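You operate a simulated robot arm through the tools that you are given. There is no shell and no other tool. Be economical: measure what you need, move in short steps, check, and stop when the job is done.

You are at the controls of a simulated two-armed robot. One attempt, no reset.

TASK
Pick up the purple card with one hand, pass it to the other hand and put it on the stretch gauge. Take the pink-rim white cone on the drawer bench and put it away on the low shelf of the drawer bench. Take the small navy roll and leave it in the hold tray. Push the left drawer shut. Fetch the green block and set it on the shelf under the grey bench. Put the deep teal tube on the wooden table away on the top of the upper carton. The order is free. Set down upright: purple card, pink-rim white cone, small navy roll.

Only the result counts: the job must be done as asked and must still hold three seconds after the hand-in. Knocking over, shifting, dropping, spilling or breaking anything else fails it.

THE ROBOT
Two 7-joint arms with two-finger parallel grippers on one trunk, on a base that drives. Base frame: it is fixed to the floor where the robot stands at the start and does not move with it; the origin is under the middle of the robot, x ahead of it, y to its left, z up. Lengths are in mm, angles in degrees, forces in N, time in s.
The left shoulder is at the start at [89, 182, 991], the right one opposite. With the tool pointing down near the work surface each hand reaches from about 100 to 440 mm from the robot's upright axis, wherever it stands, measured 20 degrees to its own side. Places, roughly: deep teal tube [-3750, 500, 750]; green block [-3500, 750, 750]; hold tray [-3750, 1750, 250]; left drawer [-3600, 1500, 700]; low shelf of the drawer bench [-3800, 2100, 200]; pink-rim white cone [-3750, 2250, 1000]; purple card [750, 250, 1000]; shelf under the grey bench [500, -200, 200]; small navy roll (6x6x8 cm) [-3900, 2600, 1400]; stretch gauge (38x15 cm) [-3740, 1900, 860]; top of the upper carton [-1900, 7300, 800]. Payload 3.91 kg a hand.
The TCP of each hand is the grasp point between the finger pads, 30 mm short of the fingertips. In the tool frame z runs along the fingers and y along their closing line. The gripper opens to 110 mm. The fingers are 20 mm wide and 10 mm thick; the gripper's body (48 by 112 mm) begins 55 mm behind the TCP.
Orientation is that of the tool frame in the base frame, as [roll, pitch, yaw] about the fixed x, y, z axes, in that order (R = Rz(yaw) Ry(pitch) Rx(roll)). With the fingers straight down and closing along the base's y, the tool's x points along the base's -x, its y along +y and its z along -z.

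THE INTERFACE
- The arms move only by the tool play_rows. It takes "left_steps", "right_steps" or both (then of equal length, played together; a hand with none holds still); each is a list of rows, each an object (a shift or turn left out is 0, a gripper value left out holds the last) with "offset": the shift along the tool's x, y, z in mm, a list of three; "rot": the turn, a rotation vector about the tool's x, y, z in degrees, a list of three; "grip": the opening, from 0 (shut) to 1 (fully open). In form: [{"offset": [tx, ty, tz], "rot": [rx, ry, rz], "grip": grip}, ...]. A call has 1 to 8 rows; each row shifts and turns the commanded pose from where the row before left it, along the tool's axes as they then stand. Each row takes 0.2 s and may step no farther than 50 mm and 8.6 degrees from the row before; otherwise, or with a gripper value out of range, the whole call is refused. Where a pose cannot be reached the arm comes as near as it can. A force on the tool above 40 N (or 10 N above the force at the start of the call, whichever is more), or a blocked arm, ends the call early, and 0.2 s more pass. Each finger travels about 72 mm/s and halts on what it meets, pressing with about 22 N; the grip force reading is that of the motor and also rises with nothing between the fingers. The clock runs only during rows and for 0.2 s after the last one: add rows that do not move to give the fingers time. It gives the time, the measured TCP pose, the force on the tool (base axes), the opening and the grip force at its end, in the units of the frame above (readings bear some noise), with the torque about the TCP (base axes, N m) and any sound that the robot's microphone picked up.
- Cameras (640 x 400 px; columns grow to the right, rows downward): "scene" is now at [247.6, -24.8, 1176.5]; the picture's right is [-0.25, -0.97, 0.00], its down [-0.35, 0.09, -0.93] and it looks along [0.90, -0.23, -0.36] (base axes); focal length 214 px, centre (320, 200). "left" rides on the left gripper at [73, -17, -103] in its tool frame; the picture's right is [0.23, 0.97, 0.00], its down [-0.76, 0.18, -0.62] and it looks along [-0.61, 0.14, 0.78] (tool axes); focal length 222 px, centre (320, 200). "right" rides on the right gripper at [72, 17, -103] in its tool frame; the picture's right is [-0.23, 0.97, 0.00], its down [-0.76, -0.18, -0.62] and it looks along [-0.61, -0.14, 0.78] (tool axes); focal length 222 px, centre (320, 200).
- capture(camera): a new picture of that camera. The clock stands still meanwhile.
- slide_trunk(by): slides the trunk up (or, below 0, down) by that many mm; the arms and the scene camera ride with it, the base frame stays. It gives what a move gives, with no picture.
- steer(legs): drives the robot by 1 to 6 legs, each [ahead, left, turn to the left] in mm, mm and degrees, along the robot's own axes; the way and the turn of a leg run together, so that a leg with both is an arc; at most 1500 mm and 180 degrees a leg. The arms and the cameras ride along, it lands a little off, and it stops where it bumps. It gives what a move gives.
- turn_head(pan, tilt): turns the head with the scene camera to pan (to the left, within 80 degrees either way) and tilt (down, from -29 to 69), counted from straight ahead of the robot. It gives what a move gives.
- locate(camera, pixels): for up to 12 pixels [column, row] of the newest picture of that camera ("zoom" is the newest enlarged one), the place [x, y, z] in the base frame of the surface seen there, good to about 2 mm, but the place of the scene camera against the robot may be out by one fixed shift of up to 25 mm in any direction. The clock stands still meanwhile.
- enlarge(camera, box): a new picture of the part [left, top, right, bottom] of that camera's present view, enlarged. The clock stands still meanwhile.
- finish_job(): hands the job in; it is judged then, once.

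Work in short steps. Measure before you move; look again where a grasp or a placing could have gone wrong, and mend it. You have 124 turns and 124 pictures in all, those below and enlarged ones among them. Open the grippers and draw the arms clear of the work before you hand the job in, unless the task says otherwise.

The tools are called after ">>>" by a JSON object that holds its "op" and its "data". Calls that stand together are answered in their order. play_rows: Moves the arms, as the interface text tells. Its arguments: {"type":"object","properties":{"left_steps":{"type":"array","items":{"type":"object","properties":{"offset":{"type":"array","items":{"type":"number"}},"rot":{"type":"array","items":{"type":"number"}},"grip":{"type":"number"}}}},"right_steps":{"type":"array","items":{"type":"object","properties":{"offset":{"type":"array","items":{"type":"number"}},"rot":{"type":"array","items":{"type":"number"}},"grip":{"type":"number"}}}}},"required":[]} The other tools are called the same way: slide_trunk (by) slides the trunk up or down; steer (legs) drives the base; turn_head (pan, tilt) turns the head that bears the scene camera; capture (camera) takes a picture; locate (camera, pixels) gives the place of the surface under pixels of a picture; enlarge (camera, box) takes an enlarged picture of a part of a camera's view; finish_job () hands the job in.

At the start:

```text
time_s: 0.0
left_tcp_pos: [372.0, 15.9, 1141.7]
left_orientation: [179.5, 0.2, -177.7]
left_ft_force: [65.4, -64.9, -30.5]
left_torque: [7.86, 4.32, 7.63]
left_gripper_width: 109.9
left_grip_force: 0.1
right_tcp_pos: [318.9, -383.7, 1123.1]
right_orientation: [180.0, 0.0, 180.0]
right_ft_force: [-0.1, -0.2, 0.2]
right_torque: [-0.03, -0.02, 0.0]
right_gripper_width: 109.7
right_grip_force: 0.1
trunk travel left (down, up): [-250.0, 264.0]
robot x, y, heading: [-2.1, 4.0, -0.0]
head pan, tilt: [-29.3, 32.2]
```

scene: 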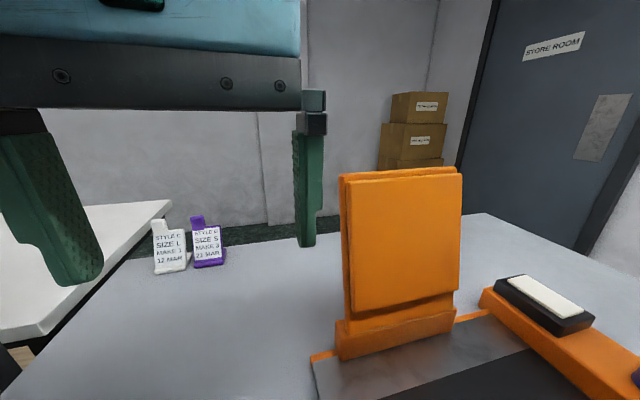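
right: 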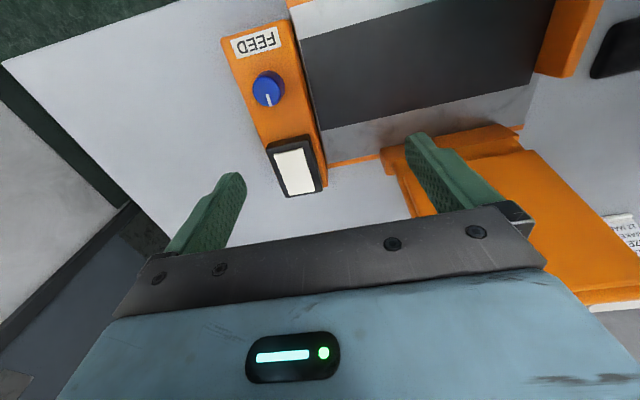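
left: 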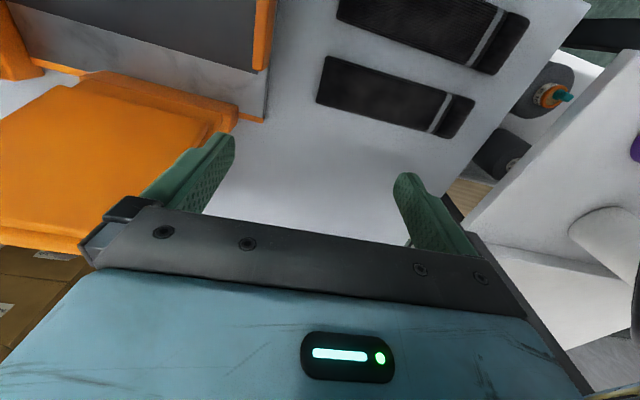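

The left force reading is large at the start although nothing obvious touches it in the pictures. I look with the head towards the left hand and the purple card.

>>> {"op": "turn_head", "data": {"pan": 10, "tilt": 35}}

```text
time_s: 1.1
left_tcp_pos: [378.6, 18.5, 1137.9]
left_orientation: [179.3, 0.0, -177.1]
left_ft_force: [78.3, 55.3, -33.7]
left_torque: [-5.73, 5.61, -3.97]
left_gripper_width: 110.0
left_grip_force: 0.0
right_tcp_pos: [318.5, -382.5, 1122.7]
right_orientation: [180.0, 0.1, 180.0]
right_ft_force: [0.5, -0.2, 0.1]
right_torque: [0.04, 0.02, 0.0]
right_gripper_width: 110.2
right_grip_force: 0.1
trunk travel left (down, up): [-250.0, 264.0]
robot x, y, heading: [-3.8, 2.0, 0.1]
head pan, tilt: [10.0, 35.0]
```

>>> {"op": "capture", "data": {"camera": "scene"}}

>>> {"op": "capture", "data": {"camera": "left"}}

```text
120 pictures are left
```

scene: 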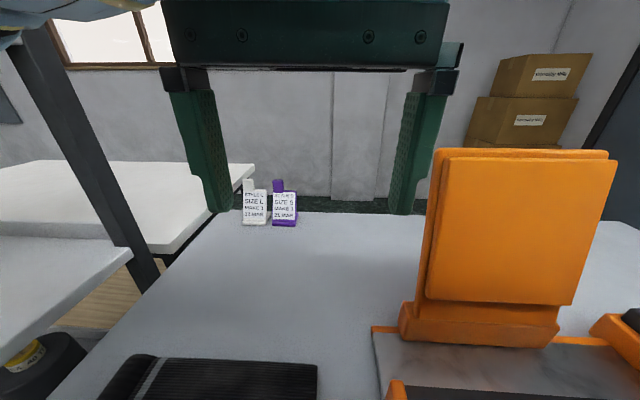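

```text
119 pictures are left
```

left: 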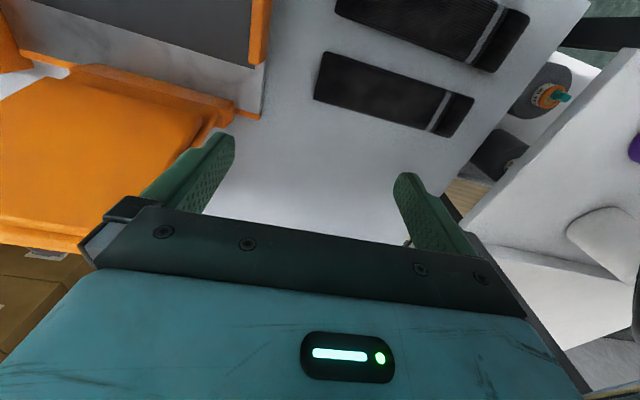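

A dark post stands by the left arm at (100,150). I pan left to see whether the left arm is touching it.

>>> {"op": "turn_head", "data": {"pan": 50, "tilt": 25}}

>>> {"op": "capture", "data": {"camera": "scene"}}

```text
time_s: 2.1
left_tcp_pos: [376.4, 20.2, 1142.4]
left_orientation: [179.7, -0.2, -177.7]
left_ft_force: [59.4, 66.6, -6.7]
left_torque: [-7.53, 6.11, -5.32]
left_gripper_width: 109.9
left_grip_force: 0.0
right_tcp_pos: [318.2, -383.7, 1123.2]
right_orientation: [-179.9, 0.2, 180.0]
right_ft_force: [-0.5, 0.5, -0.5]
right_torque: [0.01, 0.01, -0.01]
right_gripper_width: 110.0
right_grip_force: 0.0
trunk travel left (down, up): [-250.0, 264.0]
robot x, y, heading: [-1.2, 2.9, -0.0]
head pan, tilt: [50.0, 25.0]
```

```text
118 pictures are left
```

scene: 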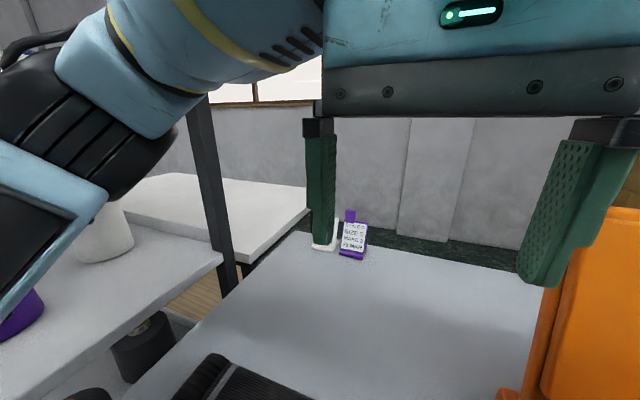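

I locate the orange machine and post, to see what is close to the left hand (finger at (550,220)).

>>> {"op": "locate", "data": {"camera": "scene", "pixels": [[600, 240], [600, 330], [625, 200], [545, 275], [215, 180], [200, 120], [350, 240], [325, 245], [150, 230], [340, 200], [630, 185], [100, 230]]}}

>>> {"op": "enlarge", "data": {"camera": "left", "box": [0, 60, 320, 300]}}

```text
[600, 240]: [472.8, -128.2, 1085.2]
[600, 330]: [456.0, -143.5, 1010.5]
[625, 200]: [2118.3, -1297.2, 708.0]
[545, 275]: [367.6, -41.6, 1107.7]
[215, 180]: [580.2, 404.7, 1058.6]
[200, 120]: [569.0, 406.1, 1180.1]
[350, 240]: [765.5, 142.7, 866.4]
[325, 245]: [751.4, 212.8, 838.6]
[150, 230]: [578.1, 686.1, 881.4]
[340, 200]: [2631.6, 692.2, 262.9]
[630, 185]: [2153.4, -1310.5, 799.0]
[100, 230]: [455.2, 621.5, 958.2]
```

```text
1.67 times, centred on (160, 180) of left
```

zoom: 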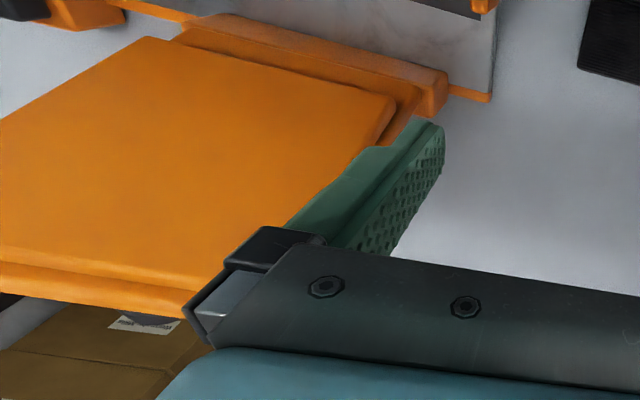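

The hand is ~90 mm clear of the orange head; I look further left for the arm itself.

>>> {"op": "turn_head", "data": {"pan": 80, "tilt": 10}}

>>> {"op": "capture", "data": {"camera": "scene"}}

>>> {"op": "locate", "data": {"camera": "scene", "pixels": [[500, 180], [450, 250], [400, 150], [300, 200], [200, 200], [100, 200], [300, 330], [200, 330], [350, 80], [100, 100], [500, 60], [560, 250]]}}

```text
time_s: 3.1
left_tcp_pos: [374.8, 18.3, 1143.9]
left_orientation: [-179.9, 0.1, -177.5]
left_ft_force: [38.6, 55.8, 17.2]
left_torque: [-7.35, 6.19, -3.51]
left_gripper_width: 110.1
left_grip_force: 0.0
right_tcp_pos: [318.7, -383.6, 1122.6]
right_orientation: [-180.0, 0.2, -180.0]
right_ft_force: [0.1, 0.2, 0.2]
right_torque: [-0.04, -0.01, 0.02]
right_gripper_width: 110.1
right_grip_force: 0.1
trunk travel left (down, up): [-250.0, 264.0]
robot x, y, heading: [-2.6, 2.0, 0.1]
head pan, tilt: [80.0, 10.0]
```

```text
116 pictures are left
```

scene: 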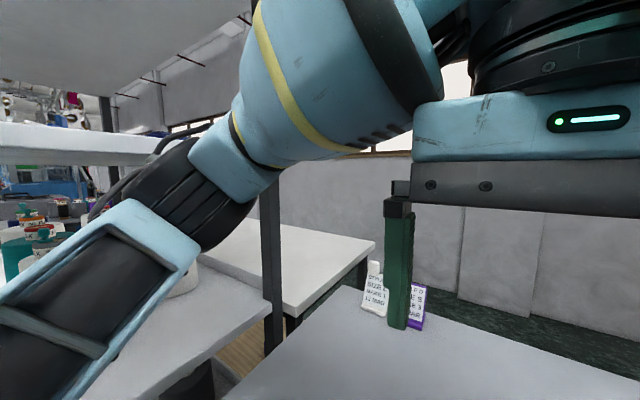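

```text
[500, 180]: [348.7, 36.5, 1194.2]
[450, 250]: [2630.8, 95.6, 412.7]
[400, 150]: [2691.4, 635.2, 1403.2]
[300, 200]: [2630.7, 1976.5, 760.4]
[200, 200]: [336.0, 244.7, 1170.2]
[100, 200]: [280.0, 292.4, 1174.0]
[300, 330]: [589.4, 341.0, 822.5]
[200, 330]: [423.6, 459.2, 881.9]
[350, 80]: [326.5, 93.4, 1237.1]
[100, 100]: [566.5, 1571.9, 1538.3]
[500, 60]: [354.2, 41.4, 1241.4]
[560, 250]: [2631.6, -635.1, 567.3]
```

The elbow at (110,200) might touch the shelf edge behind it. I locate the shelf edges and elbow.

>>> {"op": "locate", "data": {"camera": "scene", "pixels": [[60, 140], [20, 158], [120, 160], [150, 50], [20, 30], [110, 110], [240, 20], [105, 205], [60, 280], [40, 300], [10, 220], [170, 270]]}}

>>> {"op": "enlarge", "data": {"camera": "scene", "box": [0, 60, 240, 240]}}

```text
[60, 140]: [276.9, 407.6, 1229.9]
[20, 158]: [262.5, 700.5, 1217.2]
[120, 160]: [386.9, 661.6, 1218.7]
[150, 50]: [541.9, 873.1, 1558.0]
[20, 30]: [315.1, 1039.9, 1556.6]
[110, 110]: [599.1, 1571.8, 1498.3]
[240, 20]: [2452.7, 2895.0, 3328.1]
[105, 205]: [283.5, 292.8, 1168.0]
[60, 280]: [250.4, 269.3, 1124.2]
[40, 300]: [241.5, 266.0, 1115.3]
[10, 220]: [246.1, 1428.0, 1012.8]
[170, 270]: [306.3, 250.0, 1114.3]
```

```text
2.22 times, centred on (120, 150) of scene
```

zoom: 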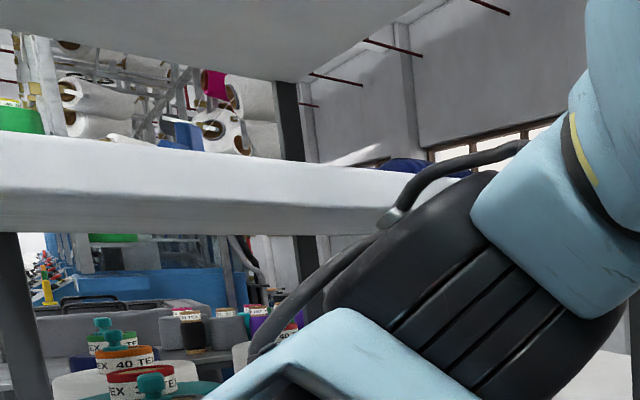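

The elbow (y≈290+) is crowded against the shelf's front edge at y≈407. I drive a little right to free it.

>>> {"op": "steer", "data": {"legs": [[0, -50, 0]]}}

```text
time_s: 4.2
left_tcp_pos: [375.5, -32.3, 1142.7]
left_orientation: [180.0, 0.1, -177.4]
left_ft_force: [40.0, 56.1, 15.8]
left_torque: [-7.2, 5.99, -3.45]
left_gripper_width: 110.0
left_grip_force: 0.0
right_tcp_pos: [317.8, -434.3, 1122.4]
right_orientation: [180.0, 0.1, 180.0]
right_ft_force: [0.0, 0.0, 0.1]
right_torque: [0.02, 0.02, 0.01]
right_gripper_width: 110.2
right_grip_force: 0.0
trunk travel left (down, up): [-250.0, 264.0]
robot x, y, heading: [0.1, -53.2, 0.1]
head pan, tilt: [80.0, 10.0]
```

Forces unchanged by the base move but they changed with each head turn, so the head and left wrist are touching. I move the left hand forward and left away from the head.

>>> {"op": "play_rows", "data": {"left_steps": [{"offset": [-30, 20, 0]}, {"offset": [-30, 20, 0]}, {"offset": [-20, 20, 0]}, {}]}}

```text
time_s: 5.2
left_tcp_pos: [452.2, 31.9, 1141.8]
left_orientation: [179.9, 0.2, -177.3]
left_ft_force: [-0.7, 0.0, 0.7]
left_torque: [0.01, 0.01, -0.03]
left_gripper_width: 110.2
left_grip_force: 0.0
right_tcp_pos: [318.3, -434.7, 1122.3]
right_orientation: [179.9, 0.1, -180.0]
right_ft_force: [-0.8, 0.2, -0.2]
right_torque: [-0.01, 0.0, -0.03]
right_gripper_width: 109.9
right_grip_force: 0.0
trunk travel left (down, up): [-250.0, 264.0]
robot x, y, heading: [-2.0, -50.5, 0.0]
head pan, tilt: [80.0, 10.0]
```

Contact gone. Now look at the card.

>>> {"op": "turn_head", "data": {"pan": 20, "tilt": 25}}

>>> {"op": "capture", "data": {"camera": "scene"}}

```text
time_s: 6.5
left_tcp_pos: [451.3, 32.1, 1141.8]
left_orientation: [-180.0, 0.1, -177.4]
left_ft_force: [-0.1, -0.1, 0.8]
left_torque: [0.02, -0.03, 0.03]
left_gripper_width: 110.1
left_grip_force: 0.0
right_tcp_pos: [318.8, -433.2, 1122.2]
right_orientation: [180.0, 0.1, -180.0]
right_ft_force: [-0.3, -0.4, 0.4]
right_torque: [-0.02, -0.03, 0.03]
right_gripper_width: 110.1
right_grip_force: 0.1
trunk travel left (down, up): [-250.0, 264.0]
robot x, y, heading: [-0.7, -49.2, 0.2]
head pan, tilt: [20.0, 25.0]
```

```text
114 pictures are left
```

scene: 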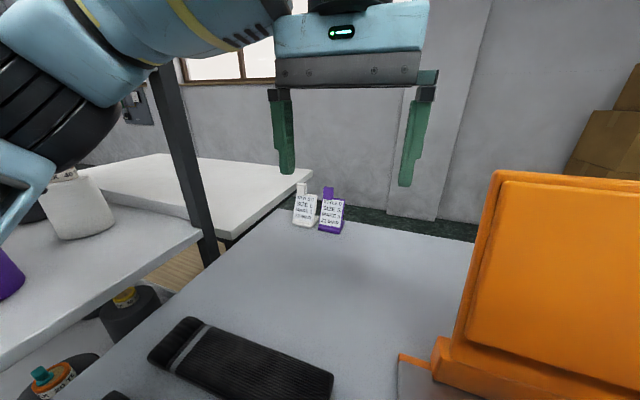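

>>> {"op": "enlarge", "data": {"camera": "scene", "box": [270, 165, 370, 245]}}

>>> {"op": "locate", "data": {"camera": "scene", "pixels": [[328, 192], [332, 210], [327, 231], [340, 231], [302, 210], [300, 188], [200, 300], [430, 330], [300, 350], [340, 250], [380, 250], [480, 220]]}}

```text
5.00 times, centred on (320, 205) of scene
```

zoom: 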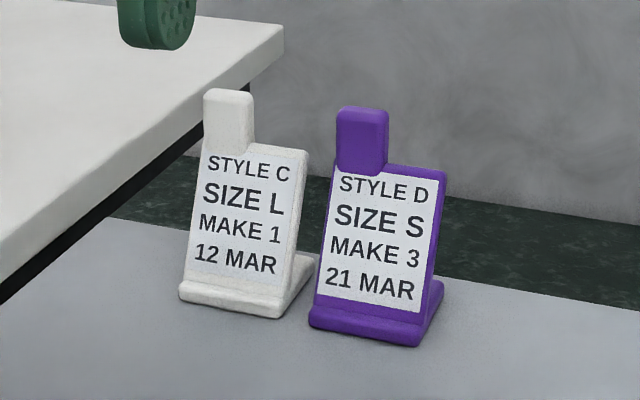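

```text
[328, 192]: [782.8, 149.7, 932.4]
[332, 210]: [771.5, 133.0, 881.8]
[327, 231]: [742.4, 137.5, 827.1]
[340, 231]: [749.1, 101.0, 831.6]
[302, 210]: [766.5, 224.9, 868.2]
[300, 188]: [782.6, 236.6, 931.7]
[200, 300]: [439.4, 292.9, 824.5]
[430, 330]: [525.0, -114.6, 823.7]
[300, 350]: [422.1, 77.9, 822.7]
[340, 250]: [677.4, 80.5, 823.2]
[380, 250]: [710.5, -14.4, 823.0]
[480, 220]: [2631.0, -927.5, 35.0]
```

I check the bench front edge and clearance in front of the robot, to see how near I can drive.

>>> {"op": "turn_head", "data": {"pan": -10, "tilt": 65}}

>>> {"op": "capture", "data": {"camera": "scene"}}

>>> {"op": "locate", "data": {"camera": "scene", "pixels": [[320, 200], [320, 250], [320, 300], [320, 340], [320, 370], [320, 395], [100, 300], [100, 380], [540, 380], [540, 250], [540, 150], [320, 100]]}}

```text
time_s: 7.6
left_tcp_pos: [452.9, 33.2, 1139.3]
left_orientation: [179.6, 0.0, -177.0]
left_ft_force: [39.3, -24.9, -26.0]
left_torque: [3.37, 2.79, 2.4]
left_gripper_width: 110.0
left_grip_force: 0.1
right_tcp_pos: [317.7, -433.8, 1121.8]
right_orientation: [-179.9, 0.1, 180.0]
right_ft_force: [0.9, 0.3, -0.5]
right_torque: [0.01, 0.03, -0.03]
right_gripper_width: 109.7
right_grip_force: 0.0
trunk travel left (down, up): [-250.0, 264.0]
robot x, y, heading: [1.8, -48.9, 0.4]
head pan, tilt: [-10.0, 65.0]
```

```text
112 pictures are left
```

scene: 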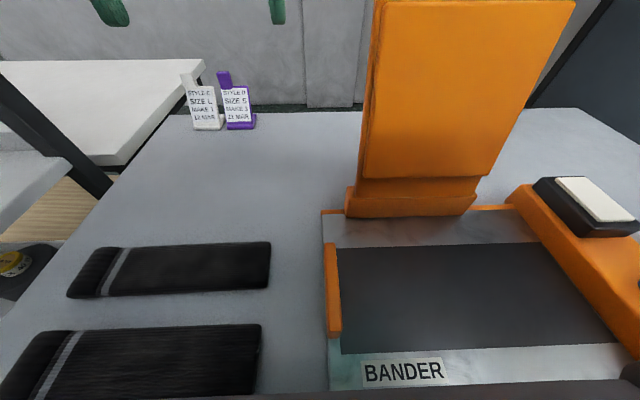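

```text
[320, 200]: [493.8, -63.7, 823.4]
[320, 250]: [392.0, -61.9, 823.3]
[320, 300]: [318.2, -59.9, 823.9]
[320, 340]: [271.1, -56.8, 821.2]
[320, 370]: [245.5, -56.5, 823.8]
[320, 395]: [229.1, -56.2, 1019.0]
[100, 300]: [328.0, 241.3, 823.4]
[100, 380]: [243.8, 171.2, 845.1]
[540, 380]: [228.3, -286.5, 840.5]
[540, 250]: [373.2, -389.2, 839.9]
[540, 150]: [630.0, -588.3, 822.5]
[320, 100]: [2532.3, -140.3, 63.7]
```

The tilted head presses the left wrist again. I move the left hand left, then look right for a way around the bench, since the card at x≈780 is nearer the back edge.

>>> {"op": "play_rows", "data": {"left_steps": [{"offset": [-20, 40, 0]}, {"offset": [0, 40, 0]}, {"offset": [0, 30, 0]}]}}

>>> {"op": "turn_head", "data": {"pan": -50, "tilt": 30}}

>>> {"op": "capture", "data": {"camera": "scene"}}

>>> {"op": "locate", "data": {"camera": "scene", "pixels": [[100, 180], [200, 180], [300, 180], [320, 220], [400, 300], [400, 200], [450, 350], [500, 200], [600, 300], [350, 130], [560, 380], [150, 160]]}}

```text
time_s: 8.4
left_tcp_pos: [465.5, 141.8, 1145.1]
left_orientation: [-179.7, 0.2, -177.6]
left_ft_force: [0.1, 0.8, -0.7]
left_torque: [-0.01, -0.03, -0.01]
left_gripper_width: 110.0
left_grip_force: 0.0
right_tcp_pos: [317.8, -433.5, 1123.3]
right_orientation: [-180.0, 0.1, 180.0]
right_ft_force: [-0.6, 0.0, 0.2]
right_torque: [-0.02, 0.02, -0.03]
right_gripper_width: 110.1
right_grip_force: 0.1
trunk travel left (down, up): [-250.0, 264.0]
robot x, y, heading: [-5.3, -50.1, 0.0]
head pan, tilt: [-10.0, 65.0]
```

```text
time_s: 9.4
left_tcp_pos: [466.3, 141.0, 1142.2]
left_orientation: [-179.9, 0.1, -177.4]
left_ft_force: [-0.2, -0.3, -0.3]
left_torque: [0.0, 0.01, 0.0]
left_gripper_width: 109.8
left_grip_force: 0.1
right_tcp_pos: [318.6, -433.7, 1122.1]
right_orientation: [180.0, 0.0, -180.0]
right_ft_force: [0.7, 0.0, -0.6]
right_torque: [0.01, 0.0, -0.03]
right_gripper_width: 110.1
right_grip_force: 0.1
trunk travel left (down, up): [-250.0, 264.0]
robot x, y, heading: [-4.9, -50.7, -0.1]
head pan, tilt: [-50.0, 30.0]
```

```text
111 pictures are left
```

scene: 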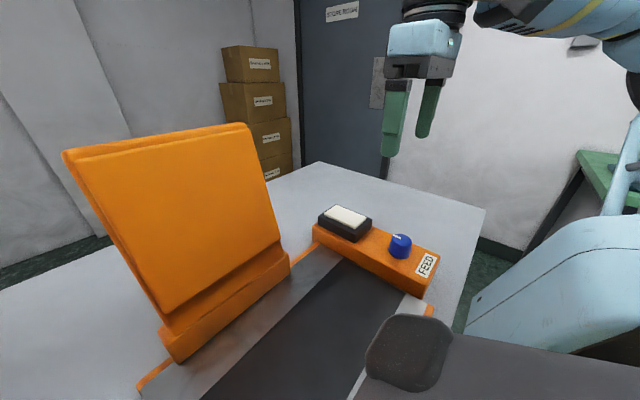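

```text
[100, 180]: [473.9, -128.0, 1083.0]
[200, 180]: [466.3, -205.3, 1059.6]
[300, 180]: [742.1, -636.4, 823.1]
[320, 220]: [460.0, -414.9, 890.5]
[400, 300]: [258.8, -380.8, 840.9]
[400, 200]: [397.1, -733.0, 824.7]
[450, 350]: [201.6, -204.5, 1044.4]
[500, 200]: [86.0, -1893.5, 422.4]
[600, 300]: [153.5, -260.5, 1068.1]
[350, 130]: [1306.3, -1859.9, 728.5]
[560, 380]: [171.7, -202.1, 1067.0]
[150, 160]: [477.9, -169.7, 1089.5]
```

The tab of the card (≈[783,150,925]) should be reachable from here with the left hand pointing forward and ~25° down. I swing the left hand to that attitude while moving ahead and down.

>>> {"op": "play_rows", "data": {"left_steps": [{"offset": [-14.1, 0, 13], "rot": [0, -8.1, 0]}, {"offset": [-12.2, 0, 14.9], "rot": [0, -8.1, 0]}, {"offset": [-10, 0, 16.4], "rot": [0, -8.1, 0]}, {"offset": [-7.6, 0, 17.6], "rot": [0, -8.1, 0]}, {"offset": [-5.1, 0, 18.5], "rot": [0, -8.1, 0]}, {"offset": [-2.5, 0, 19.1], "rot": [0, -8.1, 0]}, {"offset": [0.2, 0, 19.2], "rot": [0, -8.1, 0]}, {"offset": [2.9, 0, 19], "rot": [0, -8.1, 0], "grip": 0.6}]}}

>>> {"op": "capture", "data": {"camera": "left"}}

```text
time_s: 11.2
left_tcp_pos: [582.2, 148.4, 1038.5]
left_orientation: [-180.0, 65.0, -177.4]
left_ft_force: [0.3, 0.0, -0.1]
left_torque: [-0.02, 0.0, -0.03]
left_gripper_width: 65.8
left_grip_force: 0.0
right_tcp_pos: [317.6, -433.8, 1122.4]
right_orientation: [-180.0, 0.1, -179.9]
right_ft_force: [-0.1, 0.0, 0.8]
right_torque: [-0.02, -0.01, -0.02]
right_gripper_width: 109.9
right_grip_force: 0.0
trunk travel left (down, up): [-250.0, 264.0]
robot x, y, heading: [-1.2, -51.6, 0.0]
head pan, tilt: [-50.0, 30.0]
```

```text
110 pictures are left
```

left: 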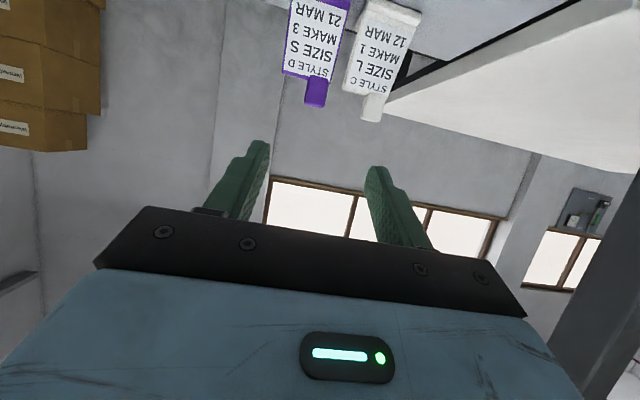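

Good reach. I locate the card parts with the left camera.

>>> {"op": "locate", "data": {"camera": "left", "pixels": [[308, 92], [323, 94], [309, 104], [322, 105], [286, 70], [331, 76], [296, 40], [316, 5], [362, 112], [346, 90], [336, 40], [350, 50]]}}

>>> {"op": "enlarge", "data": {"camera": "left", "box": [260, 0, 420, 130]}}

```text
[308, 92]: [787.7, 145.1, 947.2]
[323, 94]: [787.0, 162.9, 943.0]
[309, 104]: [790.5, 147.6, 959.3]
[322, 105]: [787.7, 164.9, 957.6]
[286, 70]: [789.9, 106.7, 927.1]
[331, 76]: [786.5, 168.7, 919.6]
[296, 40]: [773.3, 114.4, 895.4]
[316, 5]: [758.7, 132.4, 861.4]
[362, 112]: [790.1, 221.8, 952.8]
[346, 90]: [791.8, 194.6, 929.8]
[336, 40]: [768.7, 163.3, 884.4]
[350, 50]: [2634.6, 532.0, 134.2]
```

```text
3.08 times, centred on (340, 65) of left
```

zoom: 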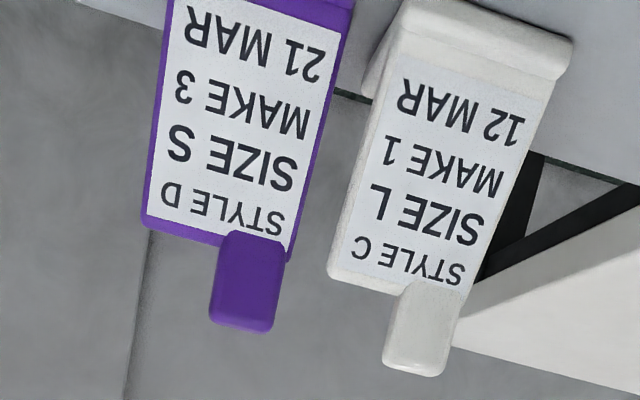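

The tab centre is ≈[793,154,944], card leaning back ~20°. I approach to 70 mm short of it, correcting yaw and pitch, with the gripper at ~50 mm.

>>> {"op": "play_rows", "data": {"left_steps": [{"offset": [1, 1.5, 40], "rot": [2.4, -3, 1.1], "grip": 0.46}, {"offset": [1, 1.5, 40]}, {"offset": [1, 1.5, 40]}, {"offset": [0, 1.5, 41]}, {}]}}

>>> {"op": "capture", "data": {"camera": "left"}}

```text
time_s: 12.4
left_tcp_pos: [728.2, 156.9, 975.6]
left_orientation: [179.8, 67.9, 179.6]
left_ft_force: [-0.5, -0.6, 0.4]
left_torque: [-0.01, 0.01, -0.02]
left_gripper_width: 50.5
left_grip_force: 0.1
right_tcp_pos: [317.8, -433.6, 1122.1]
right_orientation: [179.9, 0.1, -180.0]
right_ft_force: [0.0, 0.7, -0.2]
right_torque: [0.0, 0.03, -0.01]
right_gripper_width: 110.0
right_grip_force: 0.1
trunk travel left (down, up): [-250.0, 264.0]
robot x, y, heading: [-2.2, -53.3, -0.2]
head pan, tilt: [-50.0, 30.0]
```

```text
108 pictures are left
```

left: 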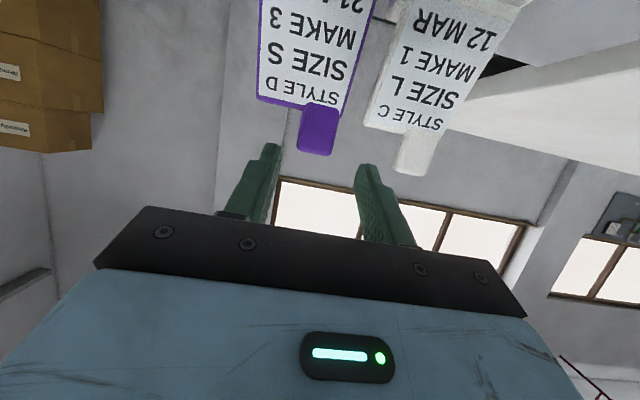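

>>> {"op": "locate", "data": {"camera": "left", "pixels": [[303, 120], [336, 120], [301, 147], [332, 150], [318, 130], [318, 152], [369, 110], [270, 150], [305, 103]]}}

```text
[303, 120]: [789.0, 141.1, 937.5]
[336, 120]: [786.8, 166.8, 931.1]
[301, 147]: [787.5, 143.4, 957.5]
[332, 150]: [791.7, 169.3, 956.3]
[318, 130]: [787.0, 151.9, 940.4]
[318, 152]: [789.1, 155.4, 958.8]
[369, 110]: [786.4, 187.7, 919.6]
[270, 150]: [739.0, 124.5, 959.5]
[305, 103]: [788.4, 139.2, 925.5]
```

Tab centre ≈[789,154.5,942] front surface. I advance with small correction and close.

>>> {"op": "play_rows", "data": {"left_steps": [{"offset": [5.5, -2.4, 12], "grip": 0.42}, {"offset": [0, 0, 30]}, {"offset": [0, 0, 30]}, {}]}}

>>> {"op": "capture", "data": {"camera": "left"}}

```text
time_s: 13.4
left_tcp_pos: [792.9, 154.1, 942.0]
left_orientation: [179.6, 67.9, 179.7]
left_ft_force: [0.2, 0.0, -0.5]
left_torque: [-0.01, 0.04, 0.0]
left_gripper_width: 46.2
left_grip_force: 0.0
right_tcp_pos: [318.0, -434.5, 1123.4]
right_orientation: [180.0, 0.2, -180.0]
right_ft_force: [-0.5, 0.1, 0.1]
right_torque: [-0.02, 0.01, 0.02]
right_gripper_width: 109.6
right_grip_force: 0.0
trunk travel left (down, up): [-250.0, 264.0]
robot x, y, heading: [0.8, -48.0, 0.0]
head pan, tilt: [-50.0, 30.0]
```

```text
107 pictures are left
```

left: 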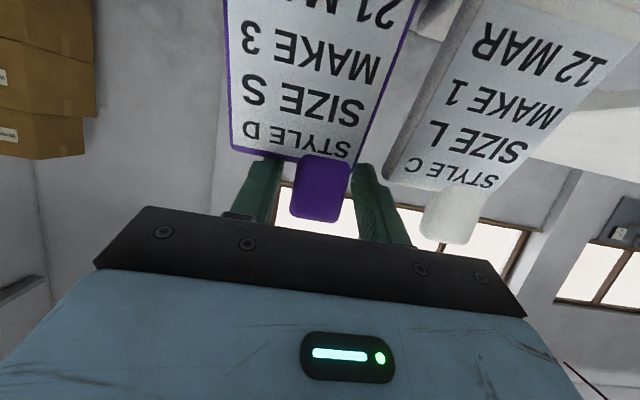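

The tab sits between the fingers. I close and then lift a little straight up.

>>> {"op": "play_rows", "data": {"left_steps": [{"grip": 0.1}, {}, {}, {"offset": [-9.3, 0, -3.75]}, {"offset": [-18.5, 0, -7.5]}, {"offset": [-27.8, 0, -11.3]}, {}]}}

>>> {"op": "capture", "data": {"camera": "left"}}

```text
time_s: 15.1
left_tcp_pos: [793.2, 154.3, 1002.7]
left_orientation: [179.9, 67.9, 179.8]
left_ft_force: [-0.3, -0.4, -0.6]
left_torque: [0.05, 0.0, 0.03]
left_gripper_width: 29.5
left_grip_force: 21.7
right_tcp_pos: [317.8, -433.0, 1122.1]
right_orientation: [180.0, 0.1, -180.0]
right_ft_force: [-0.6, -0.3, -0.3]
right_torque: [-0.01, 0.01, 0.02]
right_gripper_width: 110.3
right_grip_force: 0.0
trunk travel left (down, up): [-250.0, 264.0]
robot x, y, heading: [-0.7, -55.6, -0.1]
head pan, tilt: [-50.0, 30.0]
```

```text
106 pictures are left
```

left: 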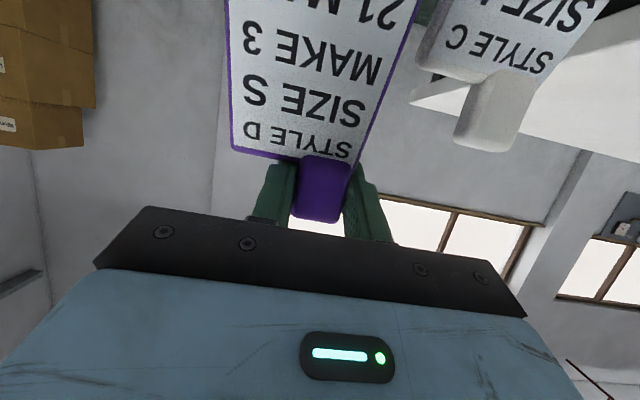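

The card is held (width 29.5). I lift further and drive back clear of the bench.

>>> {"op": "play_rows", "data": {"left_steps": [{"offset": [-27.8, 0, -11.3]}, {"offset": [-27.8, 0, -11.3]}, {"offset": [-10, 0, -40]}, {"offset": [0, 0, -40]}, {"offset": [0, 0, -40]}, {}]}}

>>> {"op": "turn_head", "data": {"pan": 80, "tilt": 20}}

>>> {"op": "steer", "data": {"legs": [[-450, 0, 0]]}}

>>> {"op": "capture", "data": {"camera": "scene"}}

```text
time_s: 16.4
left_tcp_pos: [685.2, 152.2, 1118.0]
left_orientation: [179.8, 67.8, 179.9]
left_ft_force: [0.3, -0.2, -0.4]
left_torque: [0.0, -0.04, 0.01]
left_gripper_width: 29.7
left_grip_force: 22.1
right_tcp_pos: [319.6, -433.3, 1121.7]
right_orientation: [180.0, 0.1, -179.9]
right_ft_force: [-0.6, 0.3, 0.7]
right_torque: [0.01, 0.0, 0.0]
right_gripper_width: 109.8
right_grip_force: 0.1
trunk travel left (down, up): [-250.0, 264.0]
robot x, y, heading: [0.3, -52.6, 0.0]
head pan, tilt: [-50.0, 30.0]
```

```text
time_s: 18.6
left_tcp_pos: [685.9, 152.9, 1118.7]
left_orientation: [179.8, 68.0, 179.8]
left_ft_force: [0.1, 0.0, -0.7]
left_torque: [0.04, -0.01, 0.01]
left_gripper_width: 29.5
left_grip_force: 22.0
right_tcp_pos: [317.9, -434.1, 1121.6]
right_orientation: [180.0, 0.2, -180.0]
right_ft_force: [0.8, -0.8, 0.0]
right_torque: [0.01, -0.02, -0.03]
right_gripper_width: 110.1
right_grip_force: 0.0
trunk travel left (down, up): [-250.0, 264.0]
robot x, y, heading: [-0.1, -52.9, -0.0]
head pan, tilt: [80.0, 20.0]
```

```text
time_s: 21.3
left_tcp_pos: [230.9, 150.5, 1118.0]
left_orientation: [179.8, 67.9, 179.6]
left_ft_force: [0.8, -0.5, -0.6]
left_torque: [-0.03, 0.01, 0.0]
left_gripper_width: 29.4
left_grip_force: 21.9
right_tcp_pos: [-138.6, -434.1, 1123.0]
right_orientation: [-180.0, 0.1, 179.8]
right_ft_force: [0.7, -0.1, -0.3]
right_torque: [-0.01, 0.02, 0.0]
right_gripper_width: 110.0
right_grip_force: 0.0
trunk travel left (down, up): [-250.0, 264.0]
robot x, y, heading: [-454.3, -48.9, -0.3]
head pan, tilt: [80.0, 20.0]
```

```text
105 pictures are left
```

scene: 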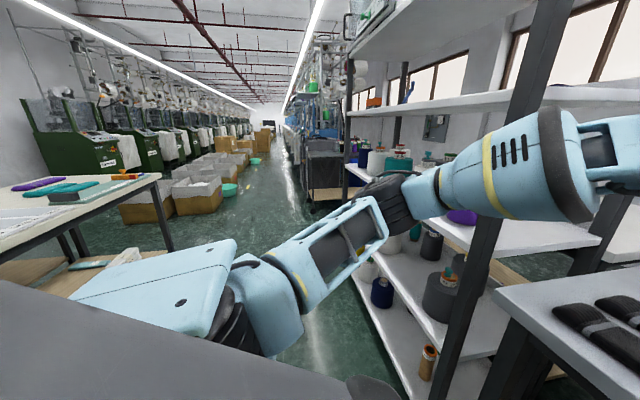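

Open floor here. I bring the left hand (with card) closer and lower, and begin turning the right hand to point inward along the card's plane for the handover.

>>> {"op": "play_rows", "data": {"left_steps": [{"offset": [32, -6.2, -27]}, {"offset": [32, -6.2, -27]}, {"offset": [32, -6.2, -27]}, {"offset": [32, -6.2, -27]}, {"offset": [32, -6.2, -27]}, {}, {}, {}], "right_steps": [{"rot": [-1.764, 4.3, 7.09]}, {"rot": [-1.764, 4.3, 7.09]}, {"rot": [-1.764, 4.3, 7.09]}, {"rot": [-1.764, 4.3, 7.09]}, {"rot": [-1.764, 4.3, 7.09]}, {"rot": [-1.764, 4.3, 7.09]}, {"rot": [-1.764, 4.3, 7.09]}, {"rot": [-1.764, 4.3, 7.09]}]}}

>>> {"op": "play_rows", "data": {"right_steps": [{"rot": [-1.764, 4.3, 7.09]}, {"rot": [-1.764, 4.3, 7.09]}, {"rot": [-1.764, 4.3, 7.09]}, {"rot": [-1.764, 4.3, 7.09]}, {"rot": [-1.764, 4.3, 7.09]}, {}]}}

>>> {"op": "turn_head", "data": {"pan": 5, "tilt": 30}}

>>> {"op": "capture", "data": {"camera": "scene"}}

```text
time_s: 23.1
left_tcp_pos: [47.8, 118.7, 1019.0]
left_orientation: [179.7, 67.8, 179.5]
left_ft_force: [-0.3, -0.4, -0.8]
left_torque: [0.04, -0.01, 0.0]
left_gripper_width: 29.6
left_grip_force: 21.8
right_tcp_pos: [-137.5, -435.7, 1121.3]
right_orientation: [-175.0, -35.4, 119.5]
right_ft_force: [-0.5, 0.2, 0.5]
right_torque: [0.05, 0.01, 0.02]
right_gripper_width: 110.1
right_grip_force: 0.0
trunk travel left (down, up): [-250.0, 264.0]
robot x, y, heading: [-455.1, -46.5, -0.5]
head pan, tilt: [80.0, 20.0]
```

```text
time_s: 24.5
left_tcp_pos: [48.3, 120.3, 1019.2]
left_orientation: [179.8, 67.9, 179.6]
left_ft_force: [0.5, -0.3, -0.2]
left_torque: [-0.01, 0.01, -0.01]
left_gripper_width: 29.9
left_grip_force: 22.1
right_tcp_pos: [-138.2, -433.6, 1122.5]
right_orientation: [-147.8, -45.2, 65.6]
right_ft_force: [0.7, -0.3, 0.4]
right_torque: [0.0, 0.02, -0.04]
right_gripper_width: 109.8
right_grip_force: 0.0
trunk travel left (down, up): [-250.0, 264.0]
robot x, y, heading: [-457.4, -50.5, -0.3]
head pan, tilt: [80.0, 20.0]
```

```text
time_s: 26.0
left_tcp_pos: [47.1, 119.7, 1019.9]
left_orientation: [179.7, 67.9, 179.6]
left_ft_force: [0.3, -1.1, -1.0]
left_torque: [0.06, -0.03, 0.0]
left_gripper_width: 29.7
left_grip_force: 22.3
right_tcp_pos: [-138.5, -434.7, 1122.7]
right_orientation: [-147.9, -45.2, 65.8]
right_ft_force: [-1.0, -0.6, 0.5]
right_torque: [-0.01, -0.01, 0.01]
right_gripper_width: 110.0
right_grip_force: 0.0
trunk travel left (down, up): [-250.0, 264.0]
robot x, y, heading: [-454.9, -50.1, -0.5]
head pan, tilt: [5.0, 30.0]
```

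```text
104 pictures are left
```

scene: 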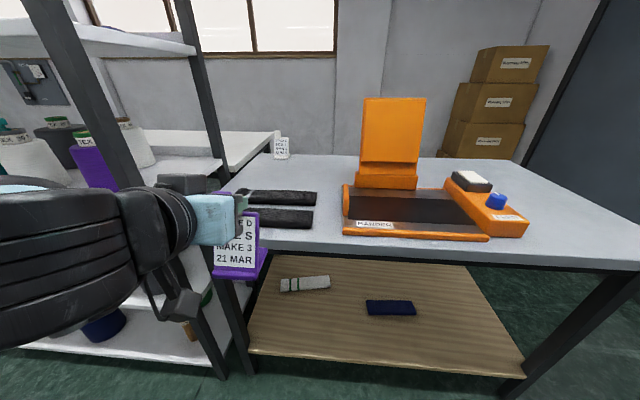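

Orientation is as wanted. I bring the right hand to a pre-handover point ~110 mm short of the card's right side.

>>> {"op": "play_rows", "data": {"right_steps": [{"offset": [27.7, 21.1, 33.5], "grip": 0.4}, {"offset": [27.7, 21.1, 33.5]}, {"offset": [27.7, 21.1, 33.5]}, {"offset": [27.7, 21.1, 33.5]}, {"offset": [27.7, 21.1, 33.5]}, {"offset": [27.7, 21.1, 33.5]}, {"offset": [27.7, 21.1, 33.5]}, {"offset": [27.7, 21.1, 33.5]}]}}

>>> {"op": "play_rows", "data": {"right_steps": [{"offset": [27.7, 21.1, 33.5]}, {"offset": [27.7, 21.1, 33.5]}, {}]}}

>>> {"op": "capture", "data": {"camera": "right"}}

>>> {"op": "capture", "data": {"camera": "scene"}}

```text
time_s: 27.8
left_tcp_pos: [48.0, 121.6, 1019.1]
left_orientation: [179.9, 67.7, 179.7]
left_ft_force: [0.2, 0.0, -0.6]
left_torque: [0.0, -0.04, -0.02]
left_gripper_width: 29.4
left_grip_force: 22.1
right_tcp_pos: [20.9, -86.6, 1055.1]
right_orientation: [-147.8, -45.1, 65.7]
right_ft_force: [0.8, -1.1, -0.7]
right_torque: [-0.01, -0.01, 0.0]
right_gripper_width: 44.0
right_grip_force: 0.0
trunk travel left (down, up): [-250.0, 264.0]
robot x, y, heading: [-455.8, -50.4, -0.2]
head pan, tilt: [5.0, 30.0]
```

```text
time_s: 28.6
left_tcp_pos: [47.3, 119.7, 1020.1]
left_orientation: [179.9, 67.9, 179.6]
left_ft_force: [0.1, 0.3, -0.5]
left_torque: [0.01, 0.03, 0.0]
left_gripper_width: 29.3
left_grip_force: 22.1
right_tcp_pos: [29.3, -61.5, 1036.0]
right_orientation: [-147.8, -45.3, 65.7]
right_ft_force: [-0.5, -0.9, 0.4]
right_torque: [-0.01, 0.01, 0.01]
right_gripper_width: 43.8
right_grip_force: 0.2
right hand out of reach, approached as far as the arm can: row 1, 2
trunk travel left (down, up): [-250.0, 264.0]
robot x, y, heading: [-455.8, -50.2, -0.4]
head pan, tilt: [5.0, 30.0]
```

```text
103 pictures are left
```

right: 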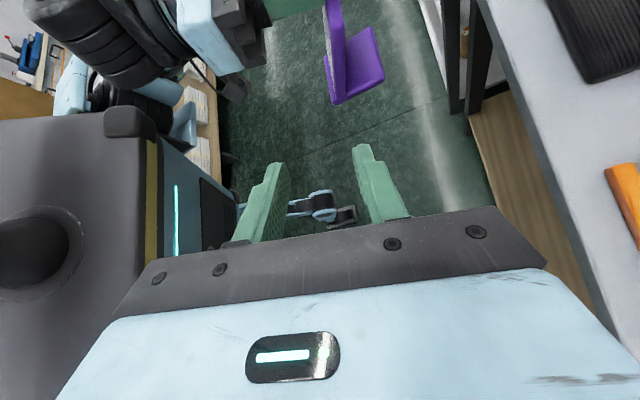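

```text
102 pictures are left
```

scene: 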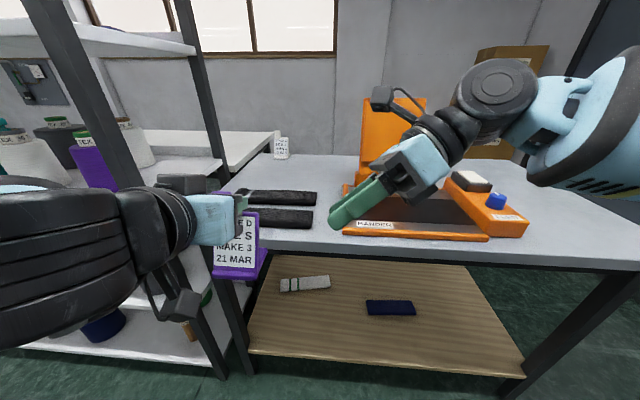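

The right hand is at its reach limit this way. I withdraw it and yaw both hands 40° to the right so they meet closer in front of the robot.

>>> {"op": "play_rows", "data": {"left_steps": [{"rot": [7.4, 0, 3]}, {"rot": [7.4, 0, 3]}, {"rot": [7.4, 0, 3]}, {"rot": [7.4, 0, 3]}, {"rot": [7.4, 0, 3]}, {"offset": [4.2, -43.5, 7.3]}, {"offset": [4.2, -43.5, 7.3]}, {"offset": [4.2, -43.5, 7.3]}], "right_steps": [{"offset": [-26, 0, -31], "rot": [-5.68, 3, 4.77]}, {"offset": [-26, 0, -31], "rot": [-5.68, 3, 4.77]}, {"offset": [-26, 0, -31], "rot": [-5.68, 3, 4.77]}, {"offset": [-26, 0, -31], "rot": [-5.68, 3, 4.77]}, {"offset": [-26, 0, -31], "rot": [-5.68, 3, 4.77]}, {}, {}, {}]}}

>>> {"op": "capture", "data": {"camera": "right"}}

>>> {"op": "capture", "data": {"camera": "scene"}}

```text
time_s: 30.4
left_tcp_pos: [-5.4, 3.3, 1008.9]
left_orientation: [179.8, 67.9, 139.6]
left_ft_force: [1.2, 0.3, -0.5]
left_torque: [0.0, -0.05, 0.04]
left_gripper_width: 29.4
left_grip_force: 22.2
left hand out of reach, approached as far as the arm can: row 7, 8
right_tcp_pos: [-28.4, -251.8, 1037.0]
right_orientation: [-147.8, -45.2, 25.7]
right_ft_force: [0.0, 0.4, 0.6]
right_torque: [0.0, 0.02, -0.02]
right_gripper_width: 43.7
right_grip_force: 0.1
trunk travel left (down, up): [-250.0, 264.0]
robot x, y, heading: [-454.5, -49.6, -0.4]
head pan, tilt: [5.0, 30.0]
```

```text
101 pictures are left
```

right: 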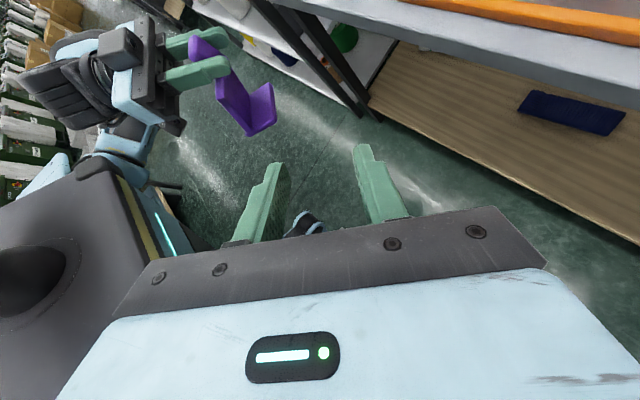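

```text
100 pictures are left
```

scene: 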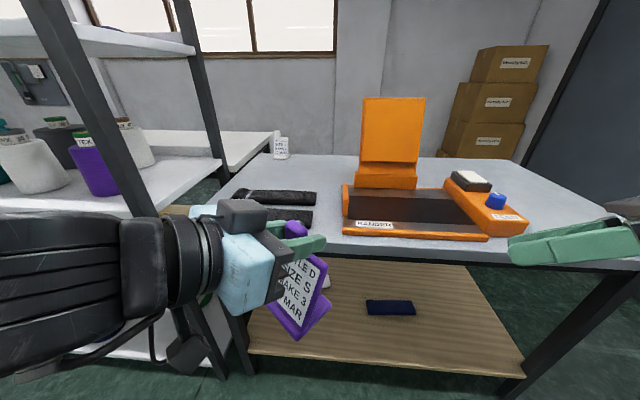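

The card is visible to the right camera with its foot on the far side. I locate plate and foot points.

>>> {"op": "enlarge", "data": {"camera": "right", "box": [140, 10, 300, 150]}}

>>> {"op": "locate", "data": {"camera": "right", "pixels": [[225, 80], [235, 95], [245, 125], [250, 100], [262, 105], [270, 90], [195, 45], [230, 68], [220, 98], [240, 118], [205, 42], [243, 100]]}}

```text
2.86 times, centred on (220, 80) of right
```

zoom: 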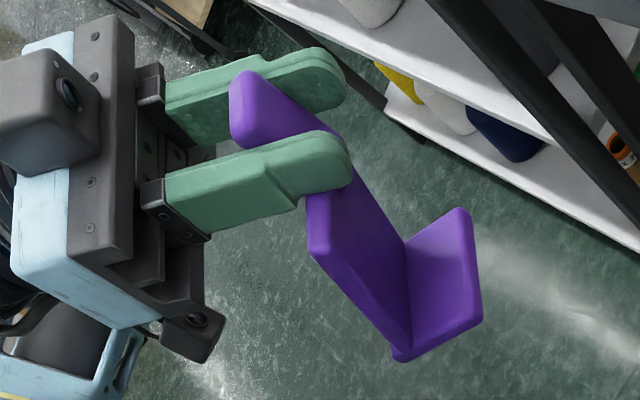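

```text
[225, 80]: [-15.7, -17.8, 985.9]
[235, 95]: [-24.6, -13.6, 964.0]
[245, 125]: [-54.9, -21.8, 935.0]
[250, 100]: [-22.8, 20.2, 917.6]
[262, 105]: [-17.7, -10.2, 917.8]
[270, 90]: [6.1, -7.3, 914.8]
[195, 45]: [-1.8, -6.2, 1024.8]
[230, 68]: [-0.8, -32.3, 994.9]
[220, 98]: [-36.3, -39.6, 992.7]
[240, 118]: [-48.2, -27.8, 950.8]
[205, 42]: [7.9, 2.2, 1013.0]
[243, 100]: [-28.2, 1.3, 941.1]
```

The plate lies about 7 mm beyond the left pads' centre plane. I align the right hand on the card's plane, about 95 mm short of the grasp.

>>> {"op": "play_rows", "data": {"right_steps": [{"offset": [4.5, -39.3, 25]}, {"offset": [4.5, -39.3, 25]}, {"offset": [4.6, -39.3, 25]}, {"offset": [0, 0, 45]}, {}]}}

>>> {"op": "capture", "data": {"camera": "right"}}

```text
time_s: 31.6
left_tcp_pos: [-4.7, 2.9, 1009.4]
left_orientation: [179.9, 67.8, 139.6]
left_ft_force: [-0.3, 0.0, -1.4]
left_torque: [-0.01, 0.0, 0.0]
left_gripper_width: 29.6
left_grip_force: 21.5
right_tcp_pos: [-46.7, -112.7, 997.5]
right_orientation: [-147.8, -45.5, 26.0]
right_ft_force: [-0.1, 0.2, 0.4]
right_torque: [0.0, -0.01, -0.02]
right_gripper_width: 43.9
right_grip_force: 0.0
right hand out of reach, approached as far as the arm can: row 3
trunk travel left (down, up): [-250.0, 264.0]
robot x, y, heading: [-457.6, -45.0, -0.2]
head pan, tilt: [5.0, 30.0]
```

```text
98 pictures are left
```

right: 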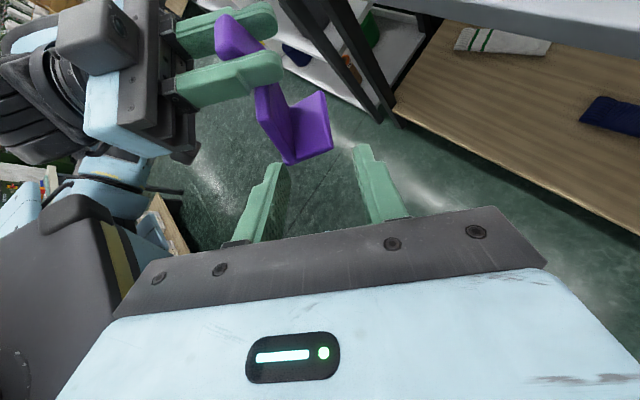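

The right hand hit a limit; the rest of the misalignment (37 mm along the card normal) I take up by moving the left hand forward along its tool z.

>>> {"op": "play_rows", "data": {"left_steps": [{"offset": [0, 0, 12]}, {"offset": [0, 0, 12]}, {"offset": [0, 0, 13]}, {}]}}

>>> {"op": "capture", "data": {"camera": "right"}}

>>> {"op": "locate", "data": {"camera": "right", "pixels": [[265, 110], [280, 125], [275, 100], [285, 145], [270, 130], [300, 115], [225, 35], [290, 160], [260, 95], [300, 140], [310, 130], [295, 130]]}}

```text
time_s: 32.6
left_tcp_pos: [21.4, -17.8, 996.8]
left_orientation: [180.0, 67.9, 139.6]
left_ft_force: [-0.1, 0.6, -1.3]
left_torque: [0.02, -0.05, 0.02]
left_gripper_width: 29.7
left_grip_force: 21.7
right_tcp_pos: [-46.9, -112.6, 997.6]
right_orientation: [-147.9, -45.4, 26.0]
right_ft_force: [0.0, 0.5, -0.4]
right_torque: [-0.03, 0.0, -0.01]
right_gripper_width: 43.9
right_grip_force: 0.1
trunk travel left (down, up): [-250.0, 264.0]
robot x, y, heading: [-454.5, -48.8, -0.3]
head pan, tilt: [5.0, 30.0]
```

```text
97 pictures are left
```

right: 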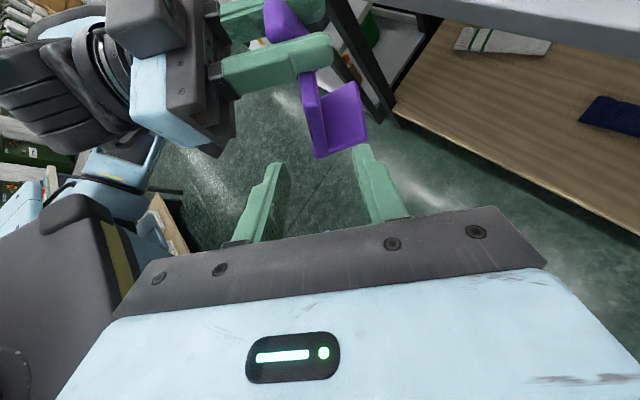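

```text
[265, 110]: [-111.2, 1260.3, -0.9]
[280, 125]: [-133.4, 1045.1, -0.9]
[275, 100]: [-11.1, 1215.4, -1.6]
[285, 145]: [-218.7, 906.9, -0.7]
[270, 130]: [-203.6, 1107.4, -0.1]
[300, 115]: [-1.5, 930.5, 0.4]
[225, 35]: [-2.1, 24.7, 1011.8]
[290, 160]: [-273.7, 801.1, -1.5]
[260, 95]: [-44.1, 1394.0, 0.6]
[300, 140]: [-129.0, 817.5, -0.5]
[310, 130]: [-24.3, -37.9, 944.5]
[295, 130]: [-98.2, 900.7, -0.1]
```

Plate centre is ~4–9 mm off. I nudge the left hand 4 mm more and advance the right hand onto the card in steps.

>>> {"op": "play_rows", "data": {"left_steps": [{"offset": [0, 0, 4]}, {}, {}, {}], "right_steps": [{"offset": [6, 0, 15]}, {"offset": [6, 0, 20]}, {"offset": [0, 0, 20]}, {}]}}

>>> {"op": "capture", "data": {"camera": "right"}}

```text
time_s: 33.6
left_tcp_pos: [24.6, -19.4, 995.3]
left_orientation: [180.0, 67.8, 139.6]
left_ft_force: [-0.1, -0.2, -1.2]
left_torque: [0.02, 0.02, 0.01]
left_gripper_width: 29.4
left_grip_force: 21.6
right_tcp_pos: [-25.6, -95.7, 985.2]
right_orientation: [-147.6, -45.3, 25.8]
right_ft_force: [-0.3, -0.3, 1.0]
right_torque: [-0.02, 0.0, 0.01]
right_gripper_width: 43.9
right_grip_force: 0.0
right hand out of reach, approached as far as the arm can: row 1, 2, 3
trunk travel left (down, up): [-250.0, 264.0]
robot x, y, heading: [-458.4, -48.1, -0.0]
head pan, tilt: [5.0, 30.0]
```

```text
96 pictures are left
```

right: 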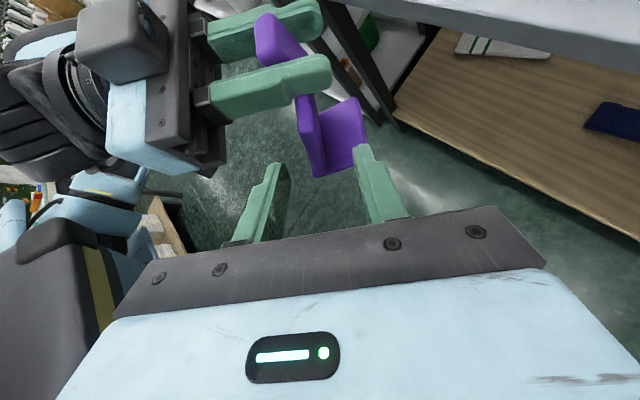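

The right hand is limited leftwards. I bring the card toward it with the left hand and lower the right hand, together along the approach line.

>>> {"op": "play_rows", "data": {"left_steps": [{"offset": [-6.7, -16.7, 7.7]}, {"offset": [-6.7, -16.7, 7.7]}, {}], "right_steps": [{"offset": [-7, 7.4, 8.8]}, {"offset": [-7, 7.4, 8.8]}, {}]}}

>>> {"op": "capture", "data": {"camera": "right"}}

```text
time_s: 34.4
left_tcp_pos: [19.2, -58.6, 1000.5]
left_orientation: [179.9, 67.9, 139.8]
left_ft_force: [-0.6, 0.1, -1.4]
left_torque: [-0.01, 0.0, -0.02]
left_gripper_width: 29.7
left_grip_force: 21.6
right_tcp_pos: [-19.6, -99.2, 958.6]
right_orientation: [-147.6, -45.4, 25.8]
right_ft_force: [-0.8, 0.7, -0.3]
right_torque: [0.04, 0.01, 0.03]
right_gripper_width: 44.0
right_grip_force: 0.1
right hand out of reach, approached as far as the arm can: row 2
trunk travel left (down, up): [-250.0, 264.0]
robot x, y, heading: [-456.0, -49.5, -0.3]
head pan, tilt: [5.0, 30.0]
```

```text
95 pictures are left
```

right: 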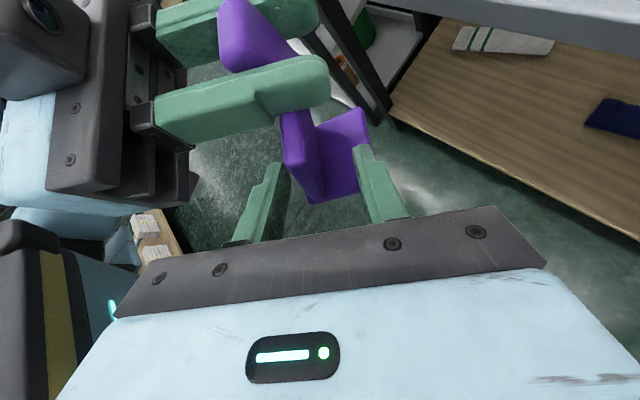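

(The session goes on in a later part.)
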